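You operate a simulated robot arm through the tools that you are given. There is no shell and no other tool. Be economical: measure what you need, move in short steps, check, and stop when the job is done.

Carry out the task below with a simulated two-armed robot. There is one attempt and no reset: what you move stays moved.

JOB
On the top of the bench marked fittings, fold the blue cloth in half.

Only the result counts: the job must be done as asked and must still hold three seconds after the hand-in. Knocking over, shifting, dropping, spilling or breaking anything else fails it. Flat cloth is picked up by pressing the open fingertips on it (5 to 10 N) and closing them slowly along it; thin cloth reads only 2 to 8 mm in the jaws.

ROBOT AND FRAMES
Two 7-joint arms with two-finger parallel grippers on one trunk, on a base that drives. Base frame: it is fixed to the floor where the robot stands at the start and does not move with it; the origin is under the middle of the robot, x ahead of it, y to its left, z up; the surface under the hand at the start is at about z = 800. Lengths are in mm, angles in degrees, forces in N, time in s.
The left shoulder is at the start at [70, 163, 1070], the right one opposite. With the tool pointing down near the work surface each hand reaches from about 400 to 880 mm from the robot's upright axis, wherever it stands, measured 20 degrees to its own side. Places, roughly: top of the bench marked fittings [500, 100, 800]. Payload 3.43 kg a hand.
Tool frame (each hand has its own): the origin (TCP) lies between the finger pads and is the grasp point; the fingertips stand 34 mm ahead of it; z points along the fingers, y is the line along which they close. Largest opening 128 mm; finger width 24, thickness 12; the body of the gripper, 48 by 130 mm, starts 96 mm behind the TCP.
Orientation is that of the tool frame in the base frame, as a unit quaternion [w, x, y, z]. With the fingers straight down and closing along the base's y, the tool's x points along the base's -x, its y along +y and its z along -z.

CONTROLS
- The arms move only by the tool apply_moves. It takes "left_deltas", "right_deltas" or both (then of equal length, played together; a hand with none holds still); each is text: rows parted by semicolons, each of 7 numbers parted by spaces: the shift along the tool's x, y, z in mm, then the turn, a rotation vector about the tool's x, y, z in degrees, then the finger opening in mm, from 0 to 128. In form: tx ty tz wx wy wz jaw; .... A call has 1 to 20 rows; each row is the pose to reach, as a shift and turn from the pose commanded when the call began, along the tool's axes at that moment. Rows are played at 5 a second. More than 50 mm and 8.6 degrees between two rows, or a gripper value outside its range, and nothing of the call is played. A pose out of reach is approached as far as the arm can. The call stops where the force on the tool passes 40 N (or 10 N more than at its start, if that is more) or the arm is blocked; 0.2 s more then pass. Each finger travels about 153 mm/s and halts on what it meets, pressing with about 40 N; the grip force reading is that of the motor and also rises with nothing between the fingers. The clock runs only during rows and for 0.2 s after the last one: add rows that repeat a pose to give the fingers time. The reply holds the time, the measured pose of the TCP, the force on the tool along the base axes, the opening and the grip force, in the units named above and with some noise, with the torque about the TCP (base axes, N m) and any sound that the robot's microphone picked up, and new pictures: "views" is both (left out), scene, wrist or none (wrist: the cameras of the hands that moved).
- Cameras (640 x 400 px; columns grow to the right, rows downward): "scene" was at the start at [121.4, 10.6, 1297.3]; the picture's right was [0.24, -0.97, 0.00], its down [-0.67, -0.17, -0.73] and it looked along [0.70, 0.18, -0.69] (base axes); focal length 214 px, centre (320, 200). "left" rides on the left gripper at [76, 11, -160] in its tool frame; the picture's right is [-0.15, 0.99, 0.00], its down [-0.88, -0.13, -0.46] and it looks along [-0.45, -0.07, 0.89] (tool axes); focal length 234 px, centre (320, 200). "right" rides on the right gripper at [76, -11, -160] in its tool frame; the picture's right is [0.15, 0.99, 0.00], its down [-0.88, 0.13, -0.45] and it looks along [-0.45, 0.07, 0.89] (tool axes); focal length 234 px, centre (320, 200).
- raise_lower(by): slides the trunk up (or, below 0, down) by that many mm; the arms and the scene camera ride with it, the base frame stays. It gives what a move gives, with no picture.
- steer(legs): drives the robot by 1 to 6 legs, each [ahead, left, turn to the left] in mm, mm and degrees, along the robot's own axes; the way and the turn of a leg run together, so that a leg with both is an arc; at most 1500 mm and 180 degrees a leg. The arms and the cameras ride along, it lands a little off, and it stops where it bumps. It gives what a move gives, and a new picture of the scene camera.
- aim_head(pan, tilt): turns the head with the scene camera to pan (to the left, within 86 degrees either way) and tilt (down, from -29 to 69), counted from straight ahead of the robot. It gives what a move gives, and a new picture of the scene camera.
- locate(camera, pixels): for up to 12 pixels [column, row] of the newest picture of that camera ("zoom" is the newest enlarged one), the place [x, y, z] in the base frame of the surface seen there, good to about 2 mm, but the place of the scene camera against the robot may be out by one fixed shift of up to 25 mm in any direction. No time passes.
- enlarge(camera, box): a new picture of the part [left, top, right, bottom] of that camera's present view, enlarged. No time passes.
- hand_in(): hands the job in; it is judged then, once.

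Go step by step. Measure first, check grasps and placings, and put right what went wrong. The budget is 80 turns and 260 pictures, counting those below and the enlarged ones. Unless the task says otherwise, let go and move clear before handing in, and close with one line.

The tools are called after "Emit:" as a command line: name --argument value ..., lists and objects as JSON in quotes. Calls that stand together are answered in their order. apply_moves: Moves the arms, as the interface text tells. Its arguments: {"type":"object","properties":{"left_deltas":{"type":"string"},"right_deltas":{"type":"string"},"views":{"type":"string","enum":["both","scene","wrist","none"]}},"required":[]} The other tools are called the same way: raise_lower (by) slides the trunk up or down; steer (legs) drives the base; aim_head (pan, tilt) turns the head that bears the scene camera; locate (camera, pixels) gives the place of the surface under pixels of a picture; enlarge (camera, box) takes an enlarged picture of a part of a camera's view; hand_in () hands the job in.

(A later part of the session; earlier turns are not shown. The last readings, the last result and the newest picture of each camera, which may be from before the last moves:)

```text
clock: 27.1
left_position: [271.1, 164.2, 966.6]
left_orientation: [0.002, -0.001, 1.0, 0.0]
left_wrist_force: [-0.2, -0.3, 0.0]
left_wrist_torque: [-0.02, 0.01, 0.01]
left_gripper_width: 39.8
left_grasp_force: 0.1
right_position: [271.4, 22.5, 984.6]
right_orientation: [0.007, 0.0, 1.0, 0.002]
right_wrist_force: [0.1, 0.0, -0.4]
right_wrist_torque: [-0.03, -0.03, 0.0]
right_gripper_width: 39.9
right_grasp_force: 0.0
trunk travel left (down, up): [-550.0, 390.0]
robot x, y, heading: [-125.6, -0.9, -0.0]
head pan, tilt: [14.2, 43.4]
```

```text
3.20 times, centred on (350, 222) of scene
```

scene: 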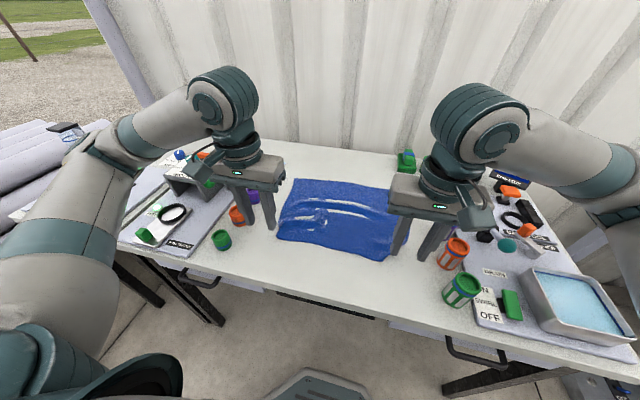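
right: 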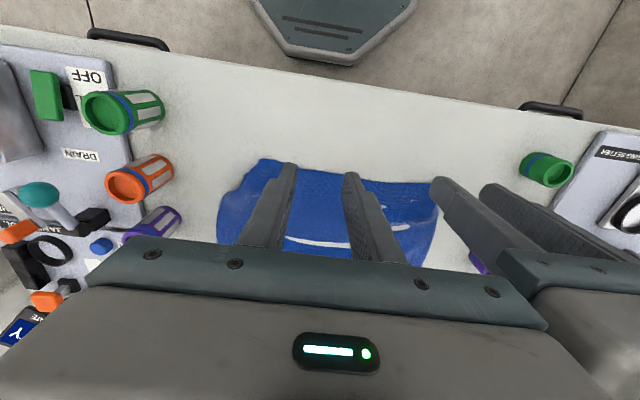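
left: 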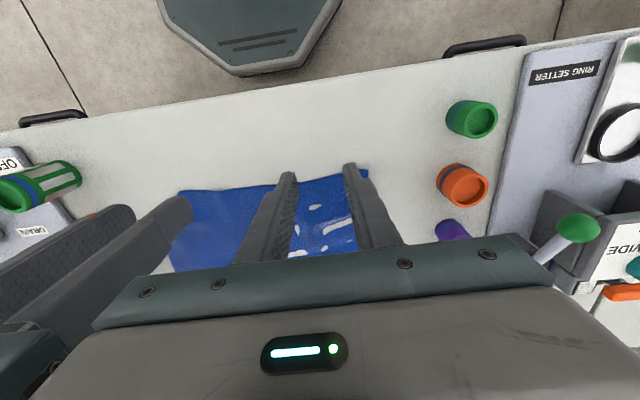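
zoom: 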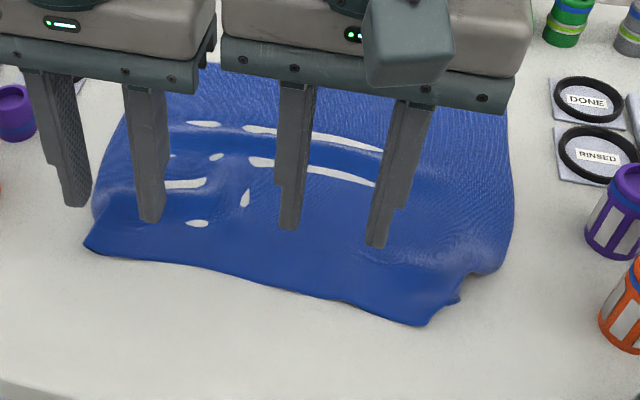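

The near-right corner is tucked under (notch at scene zoom (460,290)). I'll measure the outline there and on the near-left.

Emit:
locate --camera "right" --pixels '[[264, 161], [280, 163], [244, 177], [232, 191], [224, 197], [220, 230], [310, 171], [330, 173], [436, 185], [400, 184]]'

Emit:
locate --camera "left" --pixels '[[366, 172], [310, 183], [330, 178], [250, 189], [365, 178]]'

Emit:
enlarge --camera "scene" --box '[360, 220, 430, 270]'

```text
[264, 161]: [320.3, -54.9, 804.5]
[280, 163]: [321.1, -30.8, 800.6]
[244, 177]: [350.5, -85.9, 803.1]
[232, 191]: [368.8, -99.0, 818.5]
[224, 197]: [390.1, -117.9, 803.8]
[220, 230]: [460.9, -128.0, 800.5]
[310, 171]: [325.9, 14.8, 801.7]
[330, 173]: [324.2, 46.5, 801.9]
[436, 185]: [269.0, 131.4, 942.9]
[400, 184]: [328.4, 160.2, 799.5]
```

```text
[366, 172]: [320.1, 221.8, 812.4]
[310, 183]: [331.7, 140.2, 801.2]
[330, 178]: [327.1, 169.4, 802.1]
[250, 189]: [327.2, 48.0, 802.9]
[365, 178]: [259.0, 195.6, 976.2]
```

```text
8.00 times, centred on (395, 245) of scene
```

zoom: 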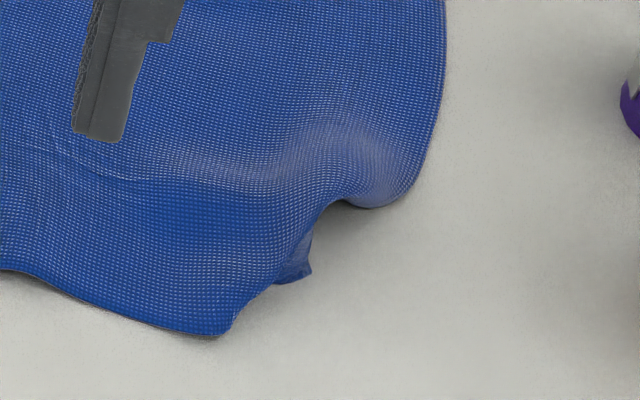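

The near-right corner is crumpled inward. I'll pinch the near edge at about (334,-45) with the right hand, lift so the corner hangs free, and lay it out again.

Emit:
apply_moves --right_deltas "-20 -20 20 0 0 0 40; -40 -40 55 0 0 0 40; -62 -67 85 0 0 0 40; -62 -67 120 0 0 0 40; -62 -67 140 0 0 0 40; -62 -67 146 0 0 0 40; -62 -67 148 0 0 0 40; -62 -67 149 0 0 0 40; -62 -67 149 0 0 0 40" --left_deltas "0 30 -10 0 0 0 40; 0 60 -20 0 0 0 40; 0 80 -30 0 0 0 40; 0 80 -30 0 0 0 40; 0 80 -30 0 0 0 40; 0 80 -30 0 0 0 40; 0 80 -30 0 0 0 40; 0 80 -30 0 0 0 40; 0 80 -30 0 0 0 40" --views "none"

```text
clock: 29.1
left_position: [270.9, 242.5, 998.4]
left_orientation: [0.002, -0.001, 1.0, 0.0]
left_wrist_force: [-0.2, 1.4, 0.4]
left_wrist_torque: [-0.02, 0.02, 0.03]
left_gripper_width: 39.9
left_grasp_force: 0.0
right_position: [337.2, -45.1, 837.8]
right_orientation: [0.006, 0.001, 1.0, 0.001]
right_wrist_force: [-0.2, 0.0, 3.8]
right_wrist_torque: [-0.09, -0.01, -0.01]
right_gripper_width: 39.7
right_grasp_force: 0.0
trunk travel left (down, up): [-550.0, 390.0]
robot x, y, heading: [-125.8, 0.4, 0.1]
head pan, tilt: [14.2, 43.4]
```

Emit:
apply_moves --right_deltas "3 0 0.7 0 0 0 40; 3 0 1.2 0 0 0 36; 3 0 1.2 0 0 0 33; 3 0 1.2 0 0 0 30; 3 0 1.2 0 0 0 27; 3 0 1.2 0 0 0 24; 3 0 1.2 0 0 0 21; 3 0 1.2 0 0 0 18; 3 0 1.2 0 0 0 15; 3 0 1.2 0 0 0 12; 3 0 1.2 0 0 0 9; 3 0 1.2 0 0 0 6; 3 0 1.2 0 0 0 3; 3 0 1.2 0 0 0 0; 3 0 1.2 0 0 0 0; 3 0 1.2 0 0 0 0" --views "none"

```text
clock: 32.5
left_position: [270.1, 241.6, 997.9]
left_orientation: [0.002, -0.001, 1.0, 0.0]
left_wrist_force: [0.3, -0.4, 0.9]
left_wrist_torque: [-0.01, 0.0, 0.02]
left_gripper_width: 39.8
left_grasp_force: 0.1
right_position: [333.8, -45.3, 837.0]
right_orientation: [0.007, 0.001, 1.0, 0.003]
right_wrist_force: [0.7, -0.9, 13.6]
right_wrist_torque: [-0.23, -0.09, 0.01]
right_gripper_width: 2.2
right_grasp_force: 37.1
trunk travel left (down, up): [-550.0, 390.0]
robot x, y, heading: [-132.3, -4.6, -0.1]
head pan, tilt: [14.2, 43.4]
```

The jaw reads 2.2 mm, so the edge is caught. I'll lift it about 95 mm so the corner falls free, and look.

Emit:
apply_moves --right_deltas "0 0 -25 0 0 0 0; 0 0 -50 0 0 0 0; 0 0 -75 0 0 0 0; 0 -10 -95 0 0 0 0; 0 -20 -95 0 0 0 0; 0 -20 -95 0 0 0 0" --views "both"

Emit:
enlarge --camera "scene" --box '[270, 150, 450, 270]'

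```text
clock: 33.9
left_position: [271.7, 241.7, 997.4]
left_orientation: [0.002, -0.001, 1.0, -0.001]
left_wrist_force: [-0.4, -1.5, -0.2]
left_wrist_torque: [0.0, -0.01, 0.01]
left_gripper_width: 40.0
left_grasp_force: 0.1
right_position: [333.5, -66.8, 931.9]
right_orientation: [0.005, 0.001, 1.0, 0.002]
right_wrist_force: [0.6, 0.4, -1.0]
right_wrist_torque: [-0.05, -0.01, -0.01]
right_gripper_width: 2.4
right_grasp_force: 37.1
trunk travel left (down, up): [-550.0, 390.0]
robot x, y, heading: [-129.5, 0.9, 0.1]
head pan, tilt: [14.2, 43.4]
```

scene: 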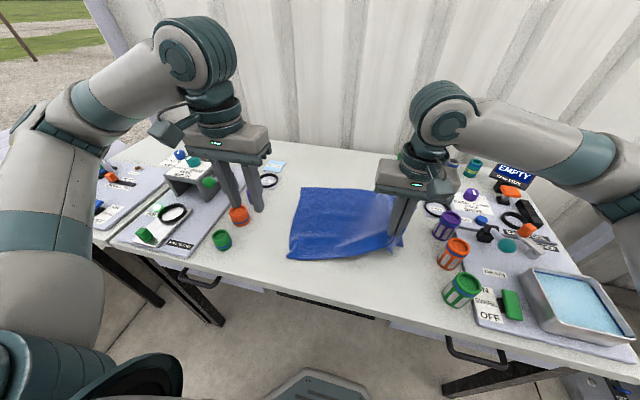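
right: 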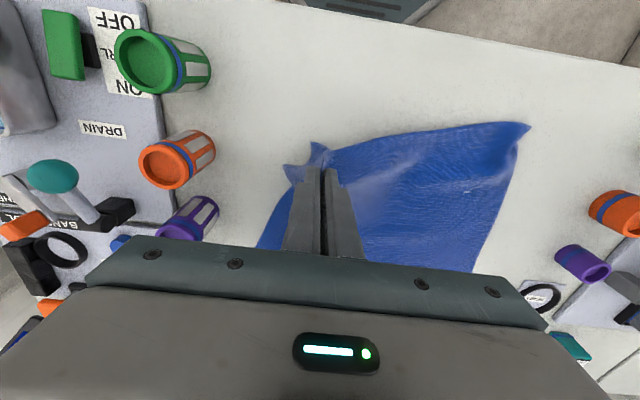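

```text
3.33 times, centred on (360, 210) of scene
```

zoom: 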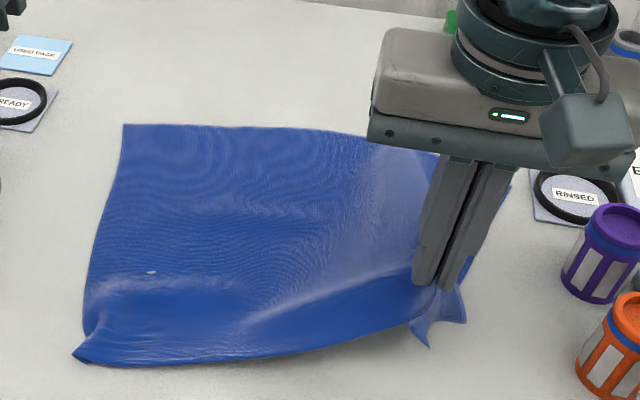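

The corner now hangs free below the right fingers. I'll swing outward toward the robot's right, then lower while coming back in so the corner trails out flat.

Emit:
apply_moves --right_deltas "10 -12 15 0 0 0 0; 20 -25 27 0 0 0 0; 24 -30 45 0 0 0 0; 20 -22 56 0 0 0 0; 16 -12 65 0 0 0 0; 11 -3 74 0 0 0 0; 7 5 82 0 0 0 0; 3 11 89 0 0 0 0; 1 14 94 0 0 0 0; 1 14 94 0 0 0 0" --views "wrist"

Emit:
enlarge --camera "scene" --box '[270, 150, 450, 270]'

```text
clock: 36.1
left_position: [271.4, 242.0, 998.4]
left_orientation: [0.002, -0.001, 1.0, 0.0]
left_wrist_force: [0.5, 0.1, 0.3]
left_wrist_torque: [0.02, 0.03, 0.0]
left_gripper_width: 39.9
left_grasp_force: 0.0
right_position: [332.7, -52.2, 838.2]
right_orientation: [0.007, 0.001, 1.0, 0.003]
right_wrist_force: [-0.6, -0.3, 2.2]
right_wrist_torque: [-0.05, 0.05, 0.01]
right_gripper_width: 2.5
right_grasp_force: 36.9
trunk travel left (down, up): [-550.0, 390.0]
robot x, y, heading: [-129.9, -3.7, 0.3]
head pan, tilt: [14.2, 43.4]
```

right: 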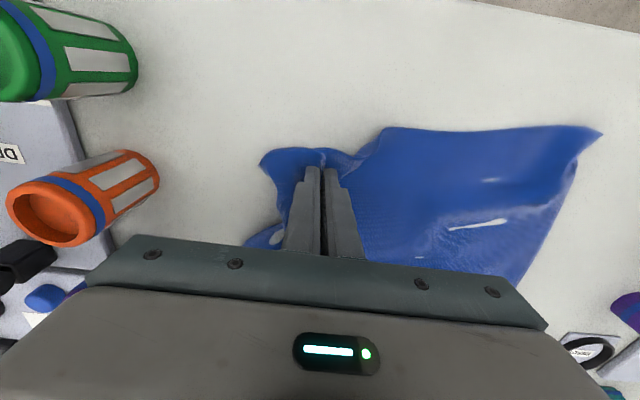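

```text
3.33 times, centred on (360, 210) of scene
```

zoom: 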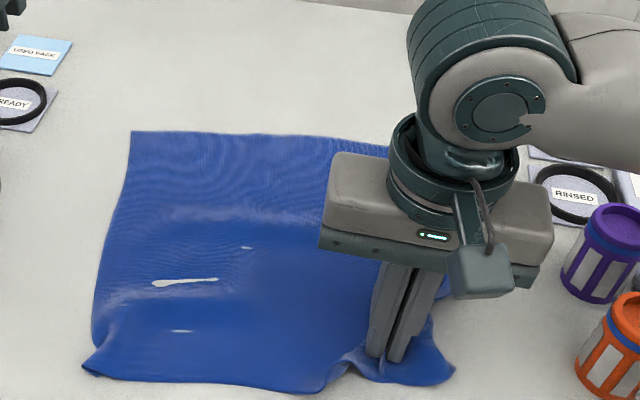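

The right corner is laid out again. I'll pull it outward a little to take up the bulge, open slowly, rise and inspect.

Emit:
apply_moves --right_deltas "0 -5 -1 0 0 0 0; 0 -10 -1 0 0 0 0; 0 -16 -1 0 0 0 0; 0 -22 0 0 0 0 0; 0 -22 0 0 0 0 8; 0 -22 0 0 0 0 16; 0 -22 0 0 0 0 24; 0 -22 0 0 0 0 32; 0 -22 0 0 0 0 40; 0 -22 -10 0 0 0 44; 0 -22 -40 0 0 0 44; 0 -22 -80 0 0 0 44; 0 20 -120 0 0 0 44; 0 60 -140 0 0 0 44; 20 100 -140 0 0 0 44; 50 120 -140 0 0 0 44" --views "both"

Emit:
enlarge --camera "scene" --box '[270, 150, 450, 270]'

```text
refused: row 13 steps farther than a row can; nothing moved
```

```text
3.33 times, centred on (360, 210) of scene
```

zoom: 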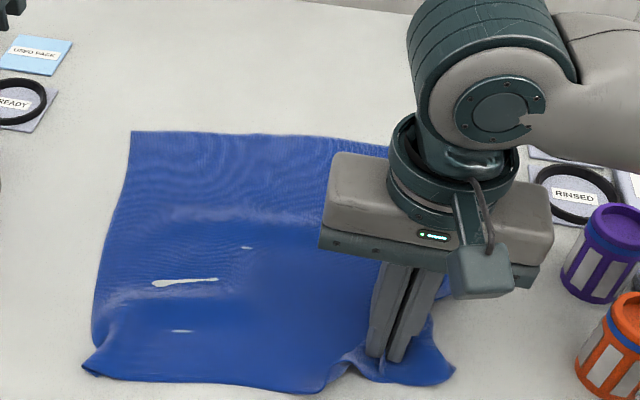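

Emit:
apply_moves --right_deltas "0 -5 -1 0 0 0 0; 0 -10 -1 0 0 0 0; 0 -16 -1 0 0 0 0; 0 -22 0 0 0 0 0; 0 -22 0 0 0 0 8; 0 -22 0 0 0 0 16; 0 -22 0 0 0 0 24; 0 -22 0 0 0 0 32; 0 -22 0 0 0 0 40; 0 -22 -10 0 0 0 44; 0 -22 -40 0 0 0 44; 0 -22 -80 0 0 0 44; 0 0 -110 0 0 0 44; 0 40 -130 0 0 0 44; 20 80 -140 0 0 0 44; 45 110 -140 0 0 0 44" --views "both"

Emit:
enlarge --camera "scene" --box '[270, 150, 450, 270]'

```text
clock: 39.5
left_position: [269.5, 242.6, 998.3]
left_orientation: [0.001, -0.001, 1.0, -0.001]
left_wrist_force: [-0.4, -0.2, -0.5]
left_wrist_torque: [0.01, -0.02, 0.0]
left_gripper_width: 40.0
left_grasp_force: 0.0
right_position: [286.8, 58.1, 973.8]
right_orientation: [0.006, 0.0, 1.0, 0.001]
right_wrist_force: [0.1, 0.0, 0.3]
right_wrist_torque: [-0.04, 0.0, -0.01]
right_gripper_width: 43.9
right_grasp_force: 0.0
trunk travel left (down, up): [-550.0, 390.0]
robot x, y, heading: [-130.2, 2.3, 0.0]
head pan, tilt: [14.2, 43.4]
```

scene: 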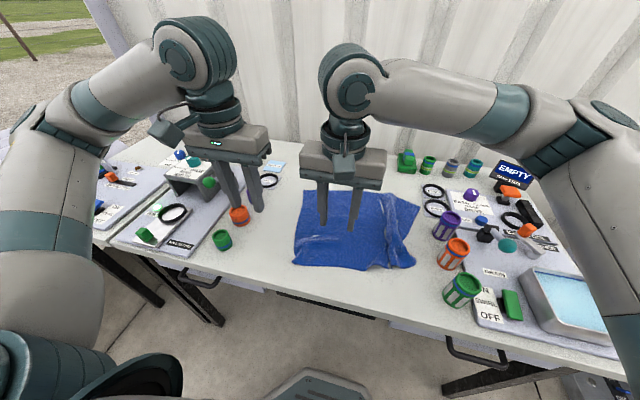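
right: 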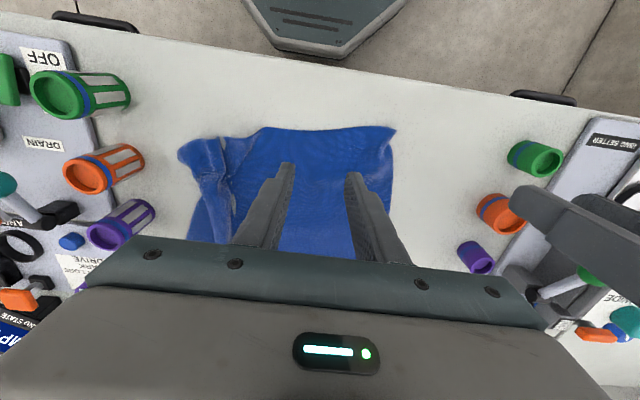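

```text
3.33 times, centred on (360, 210) of scene
```

zoom: 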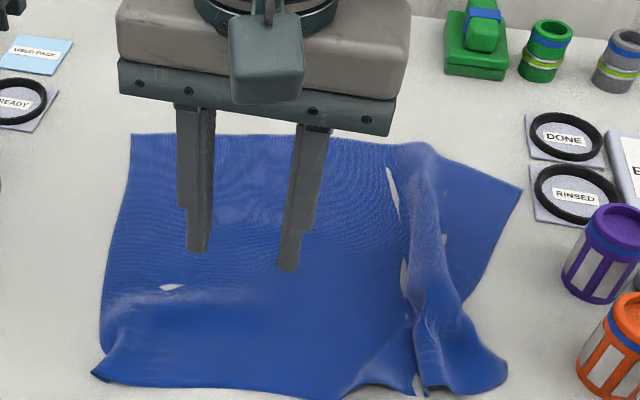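

A pleat has formed along the right side and the far-right corner has been drawn in. I'll measure the outline before pulling it straight.

Emit:
locate --camera "zoom" --pixels '[[132, 136], [400, 146], [428, 145], [518, 187], [463, 300], [505, 372], [440, 388], [415, 380], [350, 390], [96, 373], [410, 270], [434, 270]]'

Emit:
locate --camera "right" --pixels '[[182, 155], [222, 140], [270, 129], [390, 130], [205, 180], [228, 185], [190, 230], [330, 130]]'

Emit:
enlarge --camera "right" --box '[160, 110, 320, 260]'

```text
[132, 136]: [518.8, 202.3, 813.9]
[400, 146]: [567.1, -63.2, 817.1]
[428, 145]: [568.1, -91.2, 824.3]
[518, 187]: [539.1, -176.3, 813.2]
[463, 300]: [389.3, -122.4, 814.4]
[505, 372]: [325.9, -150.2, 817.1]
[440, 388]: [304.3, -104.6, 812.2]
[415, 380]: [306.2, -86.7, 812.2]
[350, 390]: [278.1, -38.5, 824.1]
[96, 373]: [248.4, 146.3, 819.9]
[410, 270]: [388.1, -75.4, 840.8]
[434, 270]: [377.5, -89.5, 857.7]
```

```text
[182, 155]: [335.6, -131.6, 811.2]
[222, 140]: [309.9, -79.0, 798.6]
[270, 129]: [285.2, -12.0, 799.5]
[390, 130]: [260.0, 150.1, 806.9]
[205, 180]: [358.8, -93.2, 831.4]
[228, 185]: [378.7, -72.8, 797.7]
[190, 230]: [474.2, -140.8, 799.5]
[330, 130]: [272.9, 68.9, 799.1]
```

```text
2.67 times, centred on (240, 185) of right
```

zoom: 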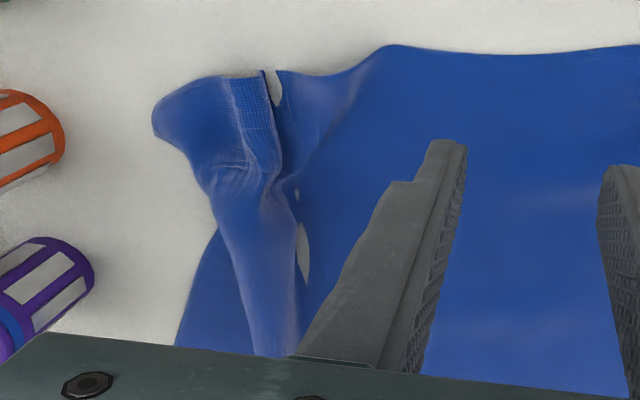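

The cloth slid toward the robot (low friction): true corners are now about FL(528,218), FR(549,-161), NR(335,-135), NL(258,161). New plan: grip the clean far corners with the jaws closing across the far edge, lift the whole cloth so it hangs straight, then lay half down and fold the rest over it. First I'll turn the hands 90° and bring them over the far corners.

Emit:
apply_moves --left_deltas "-19 -4 3 0 0 7.5 40; -38 -7 6 0 0 15 40; -57 -11 10 0 0 22.5 40; -77 -15 13 0 0 30 40; -96 -18 16 0 0 37.5 40; -115 -22 20 0 0 45 40; -134 -26 23 0 0 52.5 40; -153 -29 26 0 0 60 40; -172 -33 30 0 0 67.5 40; -191 -37 33 0 0 75 40; -210 -40 36 0 0 82.5 40; -230 -44 40 0 0 90 40; -230 -44 40 0 0 90 40" --right_deltas "-20 -16 1 0 0 -7.5 40; -40 -33 2 0 0 -15 40; -60 -49 2 0 0 -22.5 40; -79 -66 3 0 0 -30 40; -99 -82 4 0 0 -37.5 40; -119 -99 5 0 0 -45 40; -139 -115 6 0 0 -52.5 40; -158 -132 7 0 0 -60 40; -178 -148 8 0 0 -67.5 40; -198 -165 8 0 0 -75 40; -218 -181 9 0 0 -82.5 40; -238 -198 10 0 0 -90 40; -238 -198 10 0 0 -90 40" --views "both"

```text
clock: 42.3
left_position: [502.8, 199.0, 956.4]
left_orientation: [0.002, 0.706, 0.708, 0.001]
left_wrist_force: [0.1, -0.1, 0.3]
left_wrist_torque: [0.03, 0.01, 0.02]
left_gripper_width: 39.9
left_grasp_force: 0.0
right_position: [523.8, -139.7, 971.3]
right_orientation: [0.005, -0.707, 0.707, -0.003]
right_wrist_force: [-0.2, 0.3, -0.2]
right_wrist_torque: [0.01, -0.01, 0.0]
right_gripper_width: 39.7
right_grasp_force: 0.0
trunk travel left (down, up): [-550.0, 390.0]
robot x, y, heading: [-126.0, -3.0, 0.3]
head pan, tilt: [14.2, 43.4]
```

scene: 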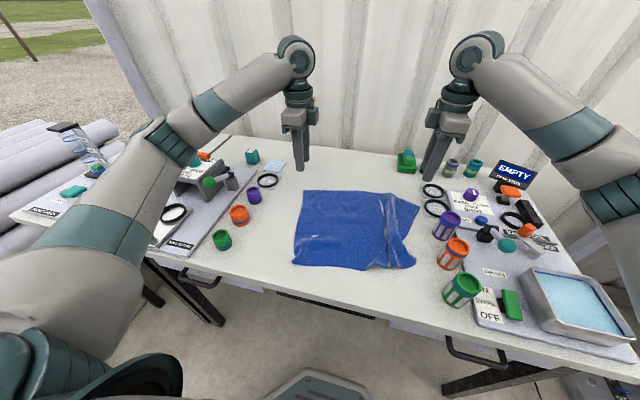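
right: 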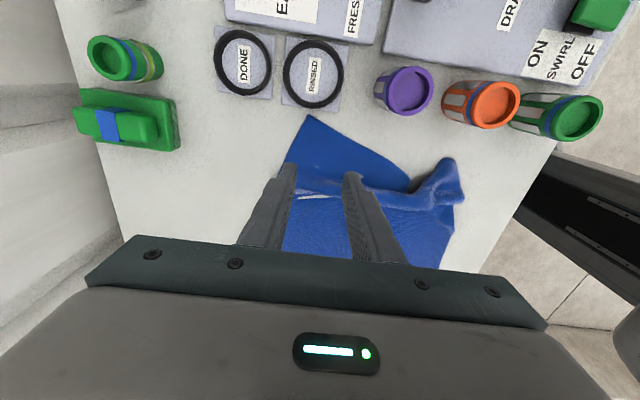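
left: 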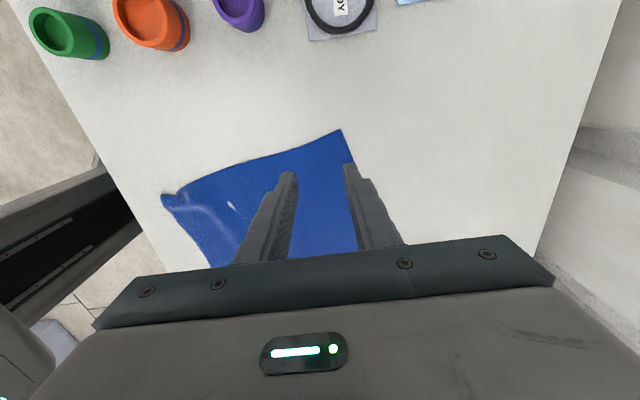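

The hands are turned and in good view. I'll measure the far corners and the far-edge lines: left camera corner (341,131), right camera corner (308,117).

Emit:
locate --camera "left" --pixels '[[339, 133], [345, 150], [350, 165], [300, 146], [250, 160], [354, 195], [360, 215]]'

Emit:
locate --camera "right" --pixels '[[309, 119], [300, 135], [291, 152], [340, 137], [380, 160], [286, 163], [410, 185], [440, 165], [462, 185]]'

Emit:
enlarge --camera "right" --box '[250, 100, 490, 260]'

```text
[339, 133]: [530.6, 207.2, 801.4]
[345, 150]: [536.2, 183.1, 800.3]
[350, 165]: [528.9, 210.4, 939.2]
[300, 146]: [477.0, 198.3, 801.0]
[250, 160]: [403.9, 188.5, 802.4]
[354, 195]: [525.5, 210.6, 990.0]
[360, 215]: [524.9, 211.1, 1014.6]
```

```text
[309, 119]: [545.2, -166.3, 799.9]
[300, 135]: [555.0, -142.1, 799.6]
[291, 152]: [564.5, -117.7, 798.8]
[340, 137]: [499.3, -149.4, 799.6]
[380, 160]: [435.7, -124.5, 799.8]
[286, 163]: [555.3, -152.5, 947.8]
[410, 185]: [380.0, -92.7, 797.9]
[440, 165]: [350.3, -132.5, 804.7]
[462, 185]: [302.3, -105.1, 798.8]
```

```text
2.50 times, centred on (370, 180) of right
```

zoom: 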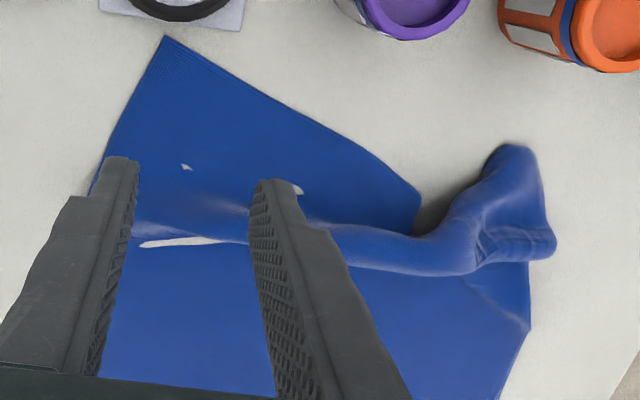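

Far edge: left runs (531,207)→(536,183), right (545,-166)→(564,-118). I'll align each hand to its edge with the outer finger just off the cloth, and come down to just above it.

Emit:
apply_moves --left_deltas "-10 11 30 0 0 -6.5 44; -19 22 60 0 0 -13 44; -19 22 90 0 0 -13 44; -19 22 110 0 0 -13 44; -19 22 116 0 0 -13 44; -19 22 116 0 0 -13 44" --right_deltas "0 -10 30 0 0 7 44; 0 -19 62 0 0 14 44; -1 -19 95 0 0 21 44; -1 -19 120 0 0 21 44; -1 -19 130 0 0 21 44; -1 -19 130 0 0 21 44" --views "wrist"

Emit:
enlarge --camera "left" --box '[240, 110, 400, 230]'

Emit:
enlarge --camera "right" --box '[240, 110, 400, 230]'

```text
clock: 43.7
left_position: [524.1, 181.1, 840.9]
left_orientation: [0.002, 0.622, 0.783, 0.001]
left_wrist_force: [-0.2, 0.6, -1.0]
left_wrist_torque: [-0.01, 0.0, 0.01]
left_gripper_width: 44.0
left_grasp_force: 0.1
right_position: [544.1, -139.6, 839.0]
right_orientation: [0.006, -0.565, 0.825, -0.001]
right_wrist_force: [0.0, -0.3, -0.5]
right_wrist_torque: [0.0, 0.0, 0.01]
right_gripper_width: 43.9
right_grasp_force: 0.0
trunk travel left (down, up): [-550.0, 390.0]
robot x, y, heading: [-126.4, 0.8, -0.1]
head pan, tilt: [14.2, 43.4]
```

right: 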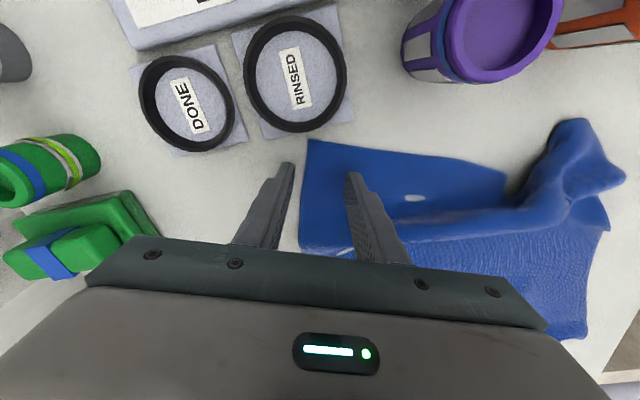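
left: 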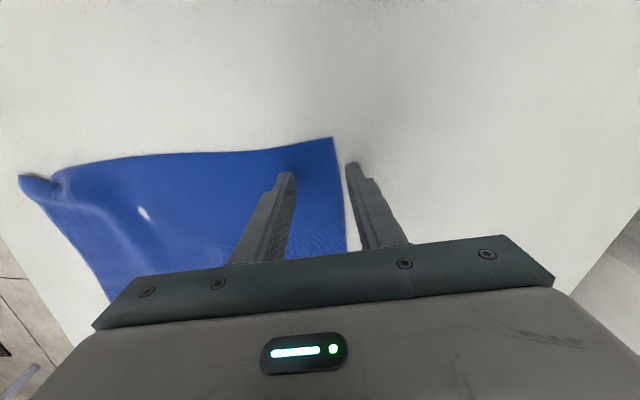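

```text
3.33 times, centred on (320, 170) of left
```

zoom: 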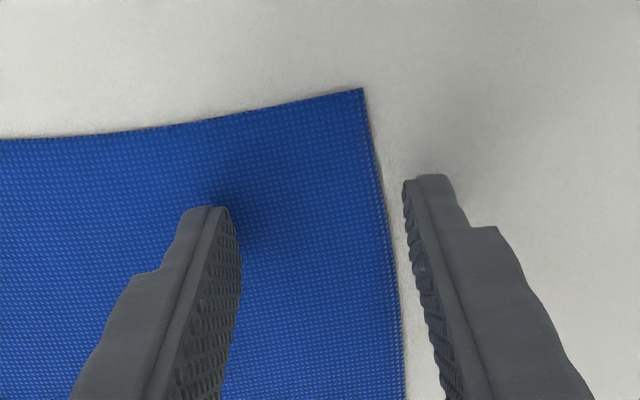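

```text
3.33 times, centred on (320, 170) of right
```

zoom: 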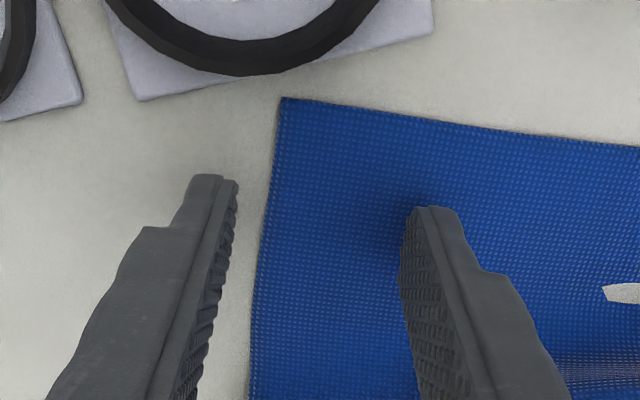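

Both are aligned, with the outer finger just off the edge. I'll lower to light contact.

Emit:
apply_moves --left_deltas "0 0 3 0 0 0 44; 0 0 4.5 0 0 0 44; 0 0 5.3 0 0 0 44; 0 0 5.3 0 0 0 44" --right_deltas "0 0 1.5 0 0 0 44; 0 0 2.5 0 0 0 44; 0 0 3.3 0 0 0 44; 0 0 3.3 0 0 0 44" --views "none"

```text
clock: 44.7
left_position: [524.4, 179.7, 836.5]
left_orientation: [0.002, 0.622, 0.783, 0.001]
left_wrist_force: [-0.7, -0.7, -0.3]
left_wrist_torque: [0.03, 0.02, -0.03]
left_gripper_width: 44.1
left_grasp_force: 0.1
right_position: [545.7, -138.6, 834.3]
right_orientation: [0.005, -0.565, 0.825, -0.001]
right_wrist_force: [-0.2, 0.6, 2.8]
right_wrist_torque: [0.02, 0.04, 0.0]
right_gripper_width: 43.9
right_grasp_force: 0.1
trunk travel left (down, up): [-550.0, 390.0]
robot x, y, heading: [-127.4, 0.0, 0.1]
head pan, tilt: [14.2, 43.4]
```

Emit:
apply_moves --left_deltas "0 0 0.8 0 0 0 44; 0 0 1.6 0 0 0 44; 0 0 1.6 0 0 0 44" --right_deltas "0 0 0.4 0 0 0 44; 0 0 0.7 0 0 0 44; 0 0 0.7 0 0 0 44" --views "none"

```text
clock: 45.5
left_position: [523.2, 179.8, 835.2]
left_orientation: [0.001, 0.622, 0.783, 0.001]
left_wrist_force: [0.8, 0.3, 1.3]
left_wrist_torque: [0.03, 0.05, 0.0]
left_gripper_width: 43.7
left_grasp_force: 0.0
right_position: [544.5, -139.3, 836.4]
right_orientation: [0.006, -0.565, 0.825, -0.001]
right_wrist_force: [0.4, 0.1, 3.7]
right_wrist_torque: [0.01, 0.07, -0.01]
right_gripper_width: 43.7
right_grasp_force: 0.1
trunk travel left (down, up): [-550.0, 390.0]
robot x, y, heading: [-126.3, -1.5, 0.0]
head pan, tilt: [14.2, 43.4]
```

Both hands are touching lightly. I'll press about 8–10 N and close slowly.

Emit:
apply_moves --left_deltas "0 0 0.6 0 0 0 44; 0 0 1.0 0 0 0 42; 0 0 1.1 0 0 0 39; 0 0 1.1 0 0 0 36; 0 0 1.1 0 0 0 33; 0 0 1.1 0 0 0 30; 0 0 1.1 0 0 0 27; 0 0 1.1 0 0 0 24; 0 0 1.1 0 0 0 21; 0 0 1.1 0 0 0 18; 0 0 1.1 0 0 0 15; 0 0 1.1 0 0 0 12; 0 0 1.1 0 0 0 9; 0 0 1.1 0 0 0 6; 0 0 1.1 0 0 0 4; 0 0 1.1 0 0 0 2; 0 0 1.1 0 0 0 0; 0 0 1.1 0 0 0 0" --right_deltas "0 0 0.4 0 0 0 44; 0 0 0.7 0 0 0 42; 0 0 0.7 0 0 0 39; 0 0 0.7 0 0 0 36; 0 0 0.7 0 0 0 33; 0 0 0.7 0 0 0 30; 0 0 0.7 0 0 0 27; 0 0 0.7 0 0 0 24; 0 0 0.7 0 0 0 21; 0 0 0.7 0 0 0 18; 0 0 0.7 0 0 0 15; 0 0 0.7 0 0 0 12; 0 0 0.7 0 0 0 9; 0 0 0.7 0 0 0 6; 0 0 0.7 0 0 0 4; 0 0 0.7 0 0 0 2; 0 0 0.7 0 0 0 0; 0 0 0.7 0 0 0 0" --views "wrist"

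Emit:
enlarge --camera "left" --box '[240, 110, 400, 230]'

Emit:
enlarge --camera "right" --box '[240, 110, 400, 230]'

```text
clock: 49.3
left_position: [521.9, 178.8, 835.6]
left_orientation: [0.002, 0.622, 0.783, 0.002]
left_wrist_force: [-2.4, -0.4, 16.9]
left_wrist_torque: [0.14, 0.29, 0.01]
left_gripper_width: 2.7
left_grasp_force: 37.2
right_position: [543.2, -138.2, 836.5]
right_orientation: [0.007, -0.565, 0.825, -0.002]
right_wrist_force: [-0.2, 0.2, 2.3]
right_wrist_torque: [0.01, 0.02, 0.03]
right_gripper_width: 2.5
right_grasp_force: 37.5
trunk travel left (down, up): [-550.0, 390.0]
robot x, y, heading: [-127.4, 0.1, -0.1]
head pan, tilt: [14.2, 43.4]
```

right: 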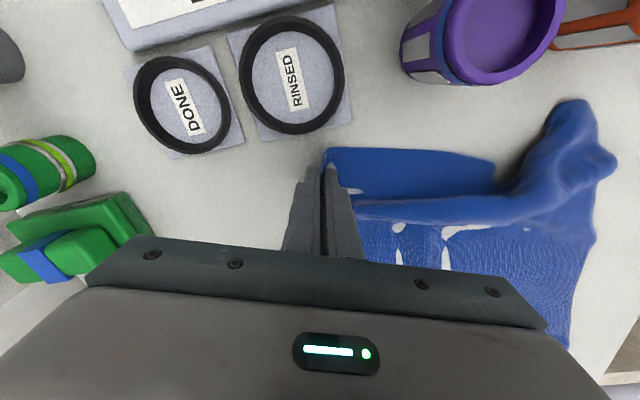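
left: 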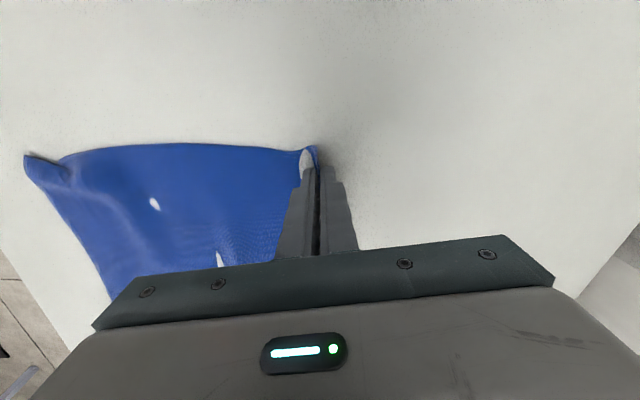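

```text
3.33 times, centred on (320, 170) of left
```

zoom: 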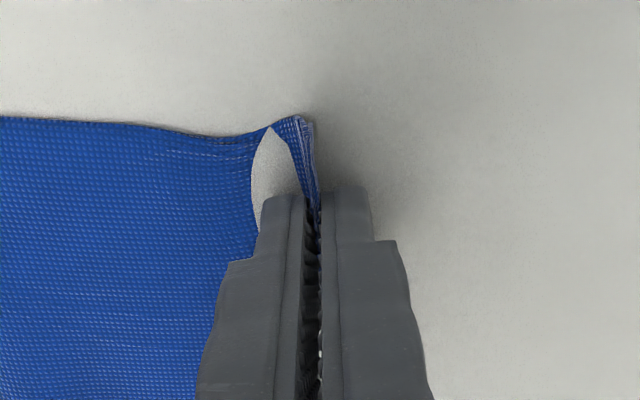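

```text
3.33 times, centred on (320, 170) of right
```

zoom: 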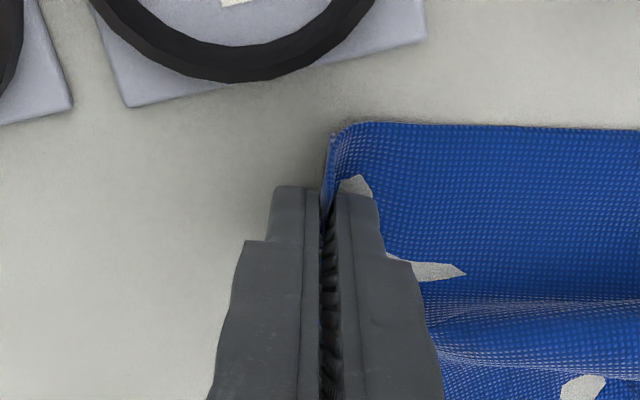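

Both grips are as intended: the edge stands upright between the pads (2.7 and 2.5 mm). Now I'll lift the cloth until it hangs clear, squaring the hands on the way.

Emit:
apply_moves --left_deltas "0 0 -15 0 0 1 0; 0 0 -40 0 0 2 0; 0 0 -65 0 0 3 0; 0 0 -90 0 0 4 0; 0 0 -115 0 0 5 0; 0 0 -140 0 0 6 0; 0 0 -165 0 0 7 0; 0 0 -190 0 0 8 0; 0 0 -215 0 0 9 0; 0 0 -240 0 0 10 0; 0 0 -265 0 0 11 0; 0 0 -290 0 0 12 0; 0 0 -315 0 0 13 0; 0 0 -330 0 0 13 0; 0 0 -330 0 0 13 0" --right_deltas "0 0 -15 0 0 -1 0; 0 0 -40 0 0 -3 0; 0 0 -65 0 0 -5 0; 0 0 -90 0 0 -7 0; 0 0 -115 0 0 -9 0; 0 0 -140 0 0 -11 0; 0 0 -165 0 0 -13 0; 0 0 -190 0 0 -15 0; 0 0 -215 0 0 -17 0; 0 0 -240 0 0 -18 0; 0 0 -265 0 0 -19 0; 0 0 -290 0 0 -20 0; 0 0 -315 0 0 -21 0; 0 0 -330 0 0 -21 0; 0 0 -330 0 0 -21 0" --views "both"

```text
clock: 52.5
left_position: [523.7, 180.8, 1163.9]
left_orientation: [0.002, 0.706, 0.708, 0.001]
left_wrist_force: [-0.1, -1.0, -1.1]
left_wrist_torque: [-0.01, 0.01, 0.02]
left_gripper_width: 2.5
left_grasp_force: 37.1
right_position: [542.0, -140.2, 1165.2]
right_orientation: [0.005, -0.706, 0.708, -0.002]
right_wrist_force: [0.4, 0.3, -0.9]
right_wrist_torque: [-0.02, 0.0, -0.05]
right_gripper_width: 2.4
right_grasp_force: 36.9
trunk travel left (down, up): [-550.0, 390.0]
robot x, y, heading: [-126.5, 3.8, 0.1]
head pan, tilt: [14.2, 43.4]
```

scene: 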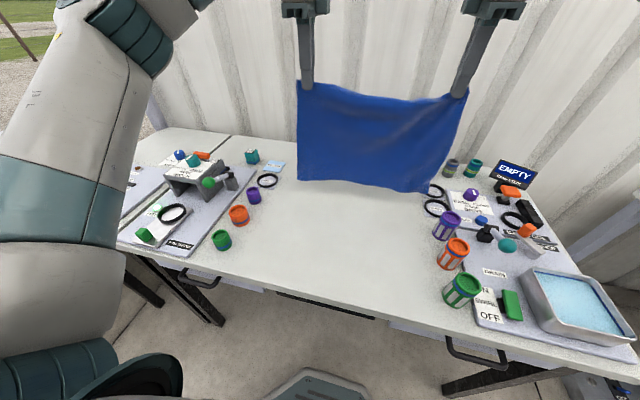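
right: 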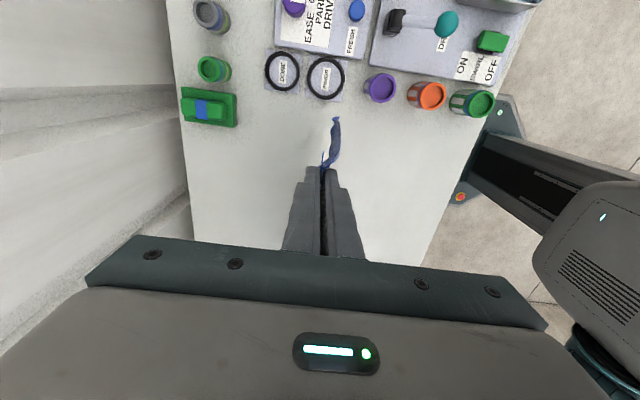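
left: 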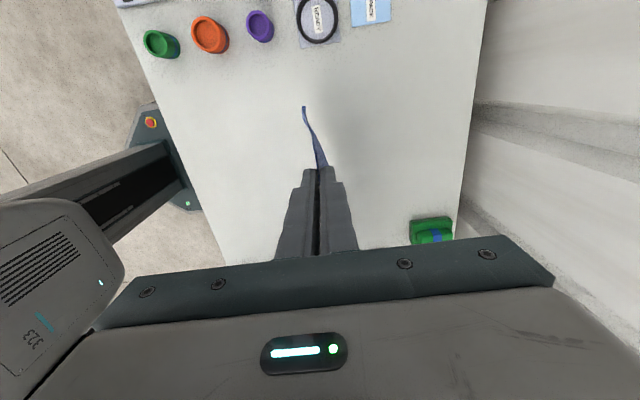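

The cloth now hangs as a clean rectangle. I'll align the hands in x, centre them and spread them to about 338 mm to straighten the top edge.

Emit:
apply_moves --left_deltas "10 9 0 0 0 0 0; 20 18 0 0 0 0 0; 30 27 0 0 0 0 0; 40 36 0 0 0 0 0; 48 36 0 0 0 0 0; 53 36 0 0 0 0 0; 53 36 0 0 0 0 0" --right_deltas "-10 -4 0 0 0 0 0; -20 -9 0 0 0 0 0; -28 -14 0 0 0 0 0; -36 -18 0 0 0 0 0; -36 -18 0 0 0 0 0; -36 -18 0 0 0 0 0; -36 -18 0 0 0 0 0" --views "scene"

Emit:
enlarge --camera "scene" --box '[270, 60, 490, 210]'

```text
clock: 54.1
left_position: [558.6, 233.2, 1164.0]
left_orientation: [0.001, 0.706, 0.708, 0.002]
left_wrist_force: [0.0, -6.6, 0.4]
left_wrist_torque: [-0.22, 0.0, 0.04]
left_gripper_width: 2.7
left_grasp_force: 36.8
right_position: [559.5, -103.8, 1164.1]
right_orientation: [-0.006, 0.707, -0.707, 0.001]
right_wrist_force: [0.2, 5.9, 0.1]
right_wrist_torque: [0.24, -0.02, -0.06]
right_gripper_width: 2.2
right_grasp_force: 37.4
trunk travel left (down, up): [-550.0, 390.0]
robot x, y, heading: [-130.7, -0.5, 0.1]
head pan, tilt: [14.2, 43.4]
```

scene: 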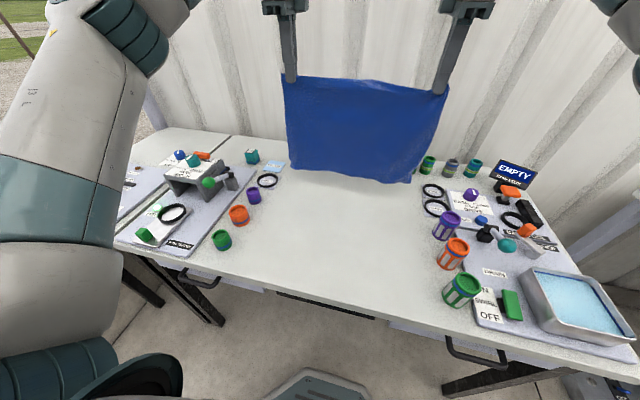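

```text
2.67 times, centred on (380, 135) of scene
```

zoom: 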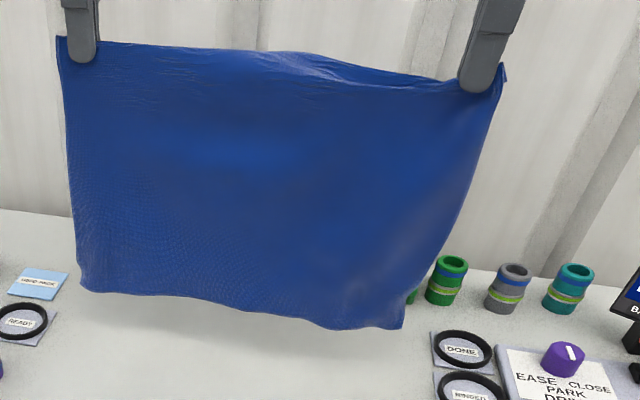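

The cloth hangs taut and flat. I'll measure the bottom edge and corners.

Emit:
locate --camera "zoom" --pixels '[[86, 286], [200, 297], [330, 325], [400, 325], [62, 42], [500, 70], [280, 55], [250, 180]]'

```text
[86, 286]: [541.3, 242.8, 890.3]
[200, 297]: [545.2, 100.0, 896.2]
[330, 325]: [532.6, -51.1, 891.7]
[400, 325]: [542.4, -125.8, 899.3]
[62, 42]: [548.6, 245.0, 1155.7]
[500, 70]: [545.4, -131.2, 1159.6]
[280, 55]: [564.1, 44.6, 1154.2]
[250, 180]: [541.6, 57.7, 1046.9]
```

The bottom edge hangs at z≈880, x≈551, and the pinch sits about 250 mm above it. I'll lower until the edge touches, then lower on a diagonal toward the robot to lay down the first half (145 mm).

Emit:
apply_moves --left_deltas "0 0 18 0 0 0 0; 0 0 36 0 0 0 0; 0 0 54 0 0 0 0; 0 0 70 0 0 0 0; 0 -10 80 0 0 0 0; 0 -20 90 0 0 0 0; 0 -30 100 0 0 0 0; 0 -40 110 0 0 0 0; 0 -50 120 0 0 0 0; 0 -60 130 0 0 0 0; 0 -70 140 0 0 0 0; 0 -80 150 0 0 0 0; 0 -90 160 0 0 0 0; 0 -100 170 0 0 0 0; 0 -110 180 0 0 0 0; 0 -120 190 0 0 0 0; 0 -130 200 0 0 0 0; 0 -140 210 0 0 0 0; 0 -140 210 0 0 0 0" --right_deltas "0 0 18 0 0 0 0; 0 0 36 0 0 0 0; 0 0 54 0 0 0 0; 0 0 70 0 0 0 0; 0 10 80 0 0 0 0; 0 20 90 0 0 0 0; 0 30 100 0 0 0 0; 0 40 110 0 0 0 0; 0 50 120 0 0 0 0; 0 60 130 0 0 0 0; 0 70 140 0 0 0 0; 0 80 150 0 0 0 0; 0 90 160 0 0 0 0; 0 100 170 0 0 0 0; 0 110 180 0 0 0 0; 0 120 190 0 0 0 0; 0 130 200 0 0 0 0; 0 140 210 0 0 0 0; 0 140 210 0 0 0 0" --views "both"

Emit:
enlarge --camera "scene" --box '[260, 130, 460, 260]'

```text
clock: 58.1
left_position: [420.0, 233.1, 953.9]
left_orientation: [0.001, 0.707, 0.708, 0.001]
left_wrist_force: [-0.2, -3.4, -0.6]
left_wrist_torque: [-0.12, 0.02, 0.07]
left_gripper_width: 2.3
left_grasp_force: 37.4
right_position: [422.0, -103.5, 953.8]
right_orientation: [0.006, -0.706, 0.708, -0.003]
right_wrist_force: [0.2, 3.6, -0.3]
right_wrist_torque: [0.13, -0.02, -0.01]
right_gripper_width: 2.5
right_grasp_force: 37.1
trunk travel left (down, up): [-550.0, 390.0]
robot x, y, heading: [-127.0, 2.7, -0.1]
head pan, tilt: [14.2, 43.4]
```

scene: 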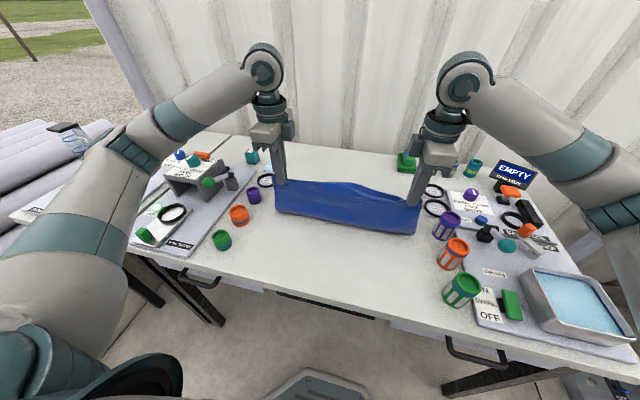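
right: 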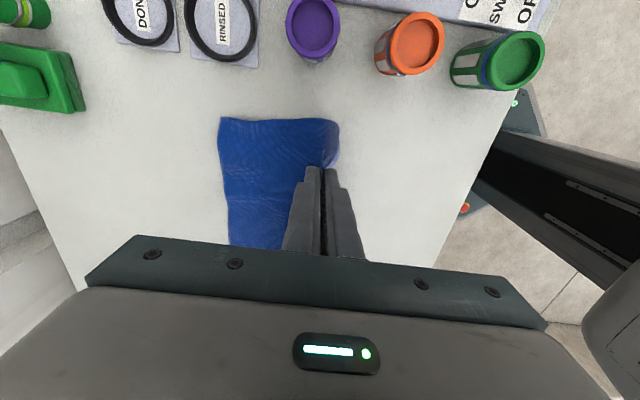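
left: 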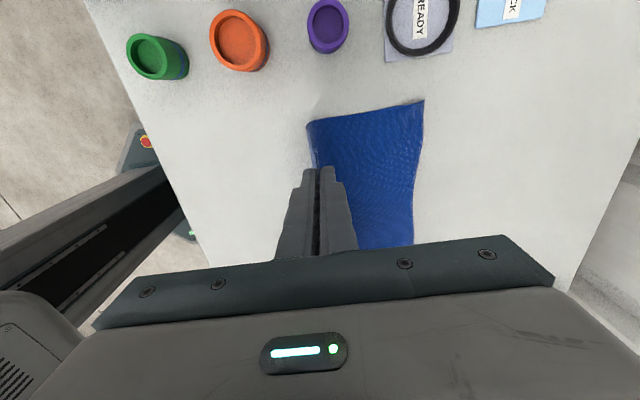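

```text
3.08 times, centred on (360, 195) of scene
```

zoom: 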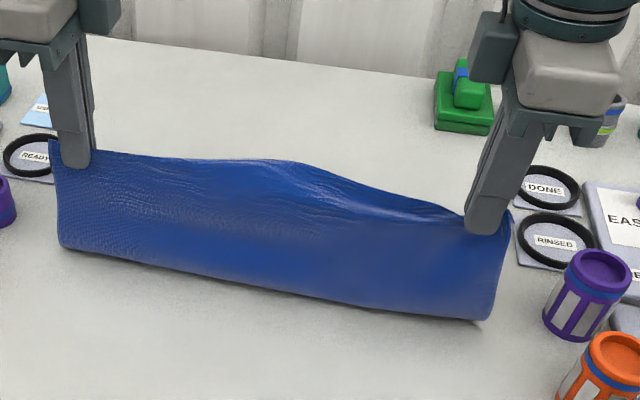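

Excellent: the lower half lies flat and the rest stands up from it. I'll measure the laid edge and the fold line.

Emit:
locate --camera "left" --pixels '[[421, 103], [419, 140], [413, 200], [411, 240], [310, 126], [350, 115]]'

Emit:
locate --camera "right" --pixels '[[222, 121], [226, 160], [229, 200], [231, 240], [335, 125], [300, 122]]'

Emit:
locate --camera "zoom" --pixels '[[62, 246], [150, 262], [300, 292], [486, 318], [280, 163], [300, 230]]'

```text
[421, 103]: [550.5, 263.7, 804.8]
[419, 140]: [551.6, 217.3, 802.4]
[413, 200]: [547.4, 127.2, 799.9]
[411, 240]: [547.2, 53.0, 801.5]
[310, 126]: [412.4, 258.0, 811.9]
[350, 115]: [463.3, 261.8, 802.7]
```

```text
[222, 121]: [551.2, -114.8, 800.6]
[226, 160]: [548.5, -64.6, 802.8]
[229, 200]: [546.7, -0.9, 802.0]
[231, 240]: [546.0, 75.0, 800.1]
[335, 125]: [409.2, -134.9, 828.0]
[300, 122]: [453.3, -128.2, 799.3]
```

```text
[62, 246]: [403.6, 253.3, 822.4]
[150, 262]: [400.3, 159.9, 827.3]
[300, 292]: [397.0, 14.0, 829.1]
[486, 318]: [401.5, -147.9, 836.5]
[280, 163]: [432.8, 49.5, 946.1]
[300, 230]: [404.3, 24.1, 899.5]
```

The laid edge is at x≈550 and the fold at x≈410, as planned. I'll swing the upper half over in a quarter arc about the fold, ending with the fingertips 16 mm above the lower layer.

Emit:
apply_moves --left_deltas "0 8 4 0 0 0 0; 0 15 8 0 0 0 0; 0 30 12 0 0 0 0; 0 45 18.5 0 0 0 0; 0 59 27 0 0 0 0; 0 71 37 0 0 0 0; 0 82 49 0 0 0 0; 0 91 62.5 0 0 0 0; 0 98 77 0 0 0 0; 0 103 92 0 0 0 0; 0 105 104 0 0 0 0; 0 105 104 0 0 0 0" --right_deltas "0 -8 4 0 0 0 0; 0 -15 8 0 0 0 0; 0 -30 12 0 0 0 0; 0 -45 18.5 0 0 0 0; 0 -59 27 0 0 0 0; 0 -71 37 0 0 0 0; 0 -82 49 0 0 0 0; 0 -91 62.5 0 0 0 0; 0 -98 77 0 0 0 0; 0 -103 92 0 0 0 0; 0 -105 104 0 0 0 0; 0 -105 104 0 0 0 0" --views "both"

Emit:
enlarge --camera "scene" --box '[260, 130, 460, 260]'

```text
clock: 60.7
left_position: [524.9, 232.4, 849.6]
left_orientation: [0.002, 0.707, 0.707, 0.001]
left_wrist_force: [0.4, -3.8, 0.6]
left_wrist_torque: [-0.11, -0.01, 0.06]
left_gripper_width: 2.3
left_grasp_force: 37.7
right_position: [526.7, -103.7, 851.1]
right_orientation: [0.006, -0.707, 0.707, -0.002]
right_wrist_force: [-0.2, 4.5, 0.6]
right_wrist_torque: [0.16, 0.04, -0.02]
right_gripper_width: 2.2
right_grasp_force: 37.1
trunk travel left (down, up): [-550.0, 390.0]
robot x, y, heading: [-129.3, -1.5, 0.1]
head pan, tilt: [14.2, 43.4]
```

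scene: 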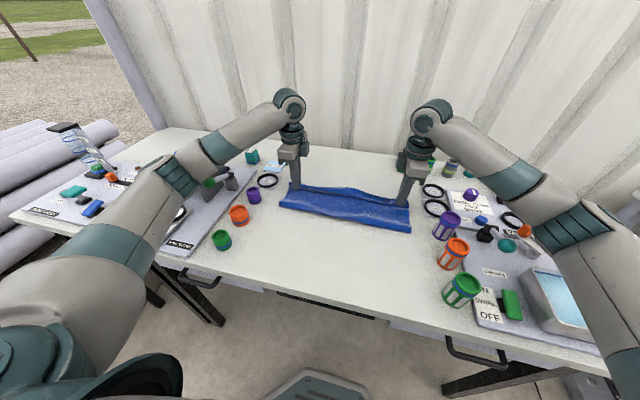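
right: 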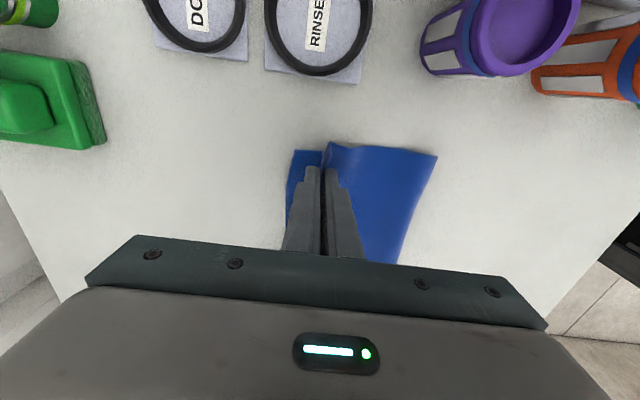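
left: 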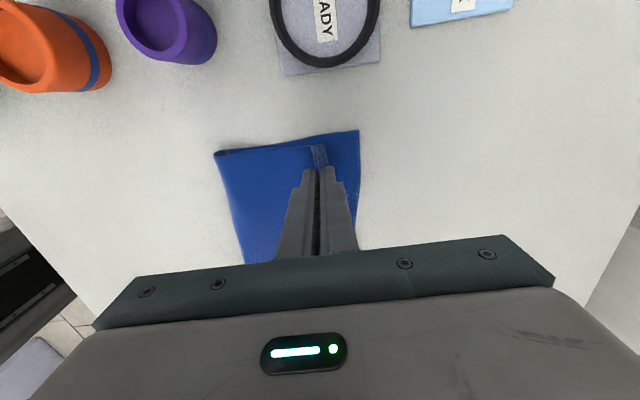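

```text
3.08 times, centred on (360, 195) of scene
```

zoom: 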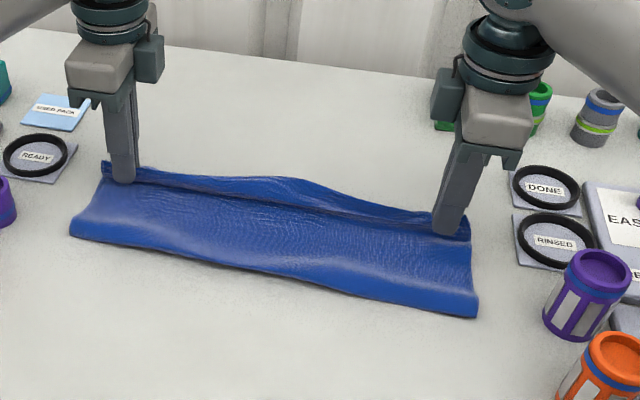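

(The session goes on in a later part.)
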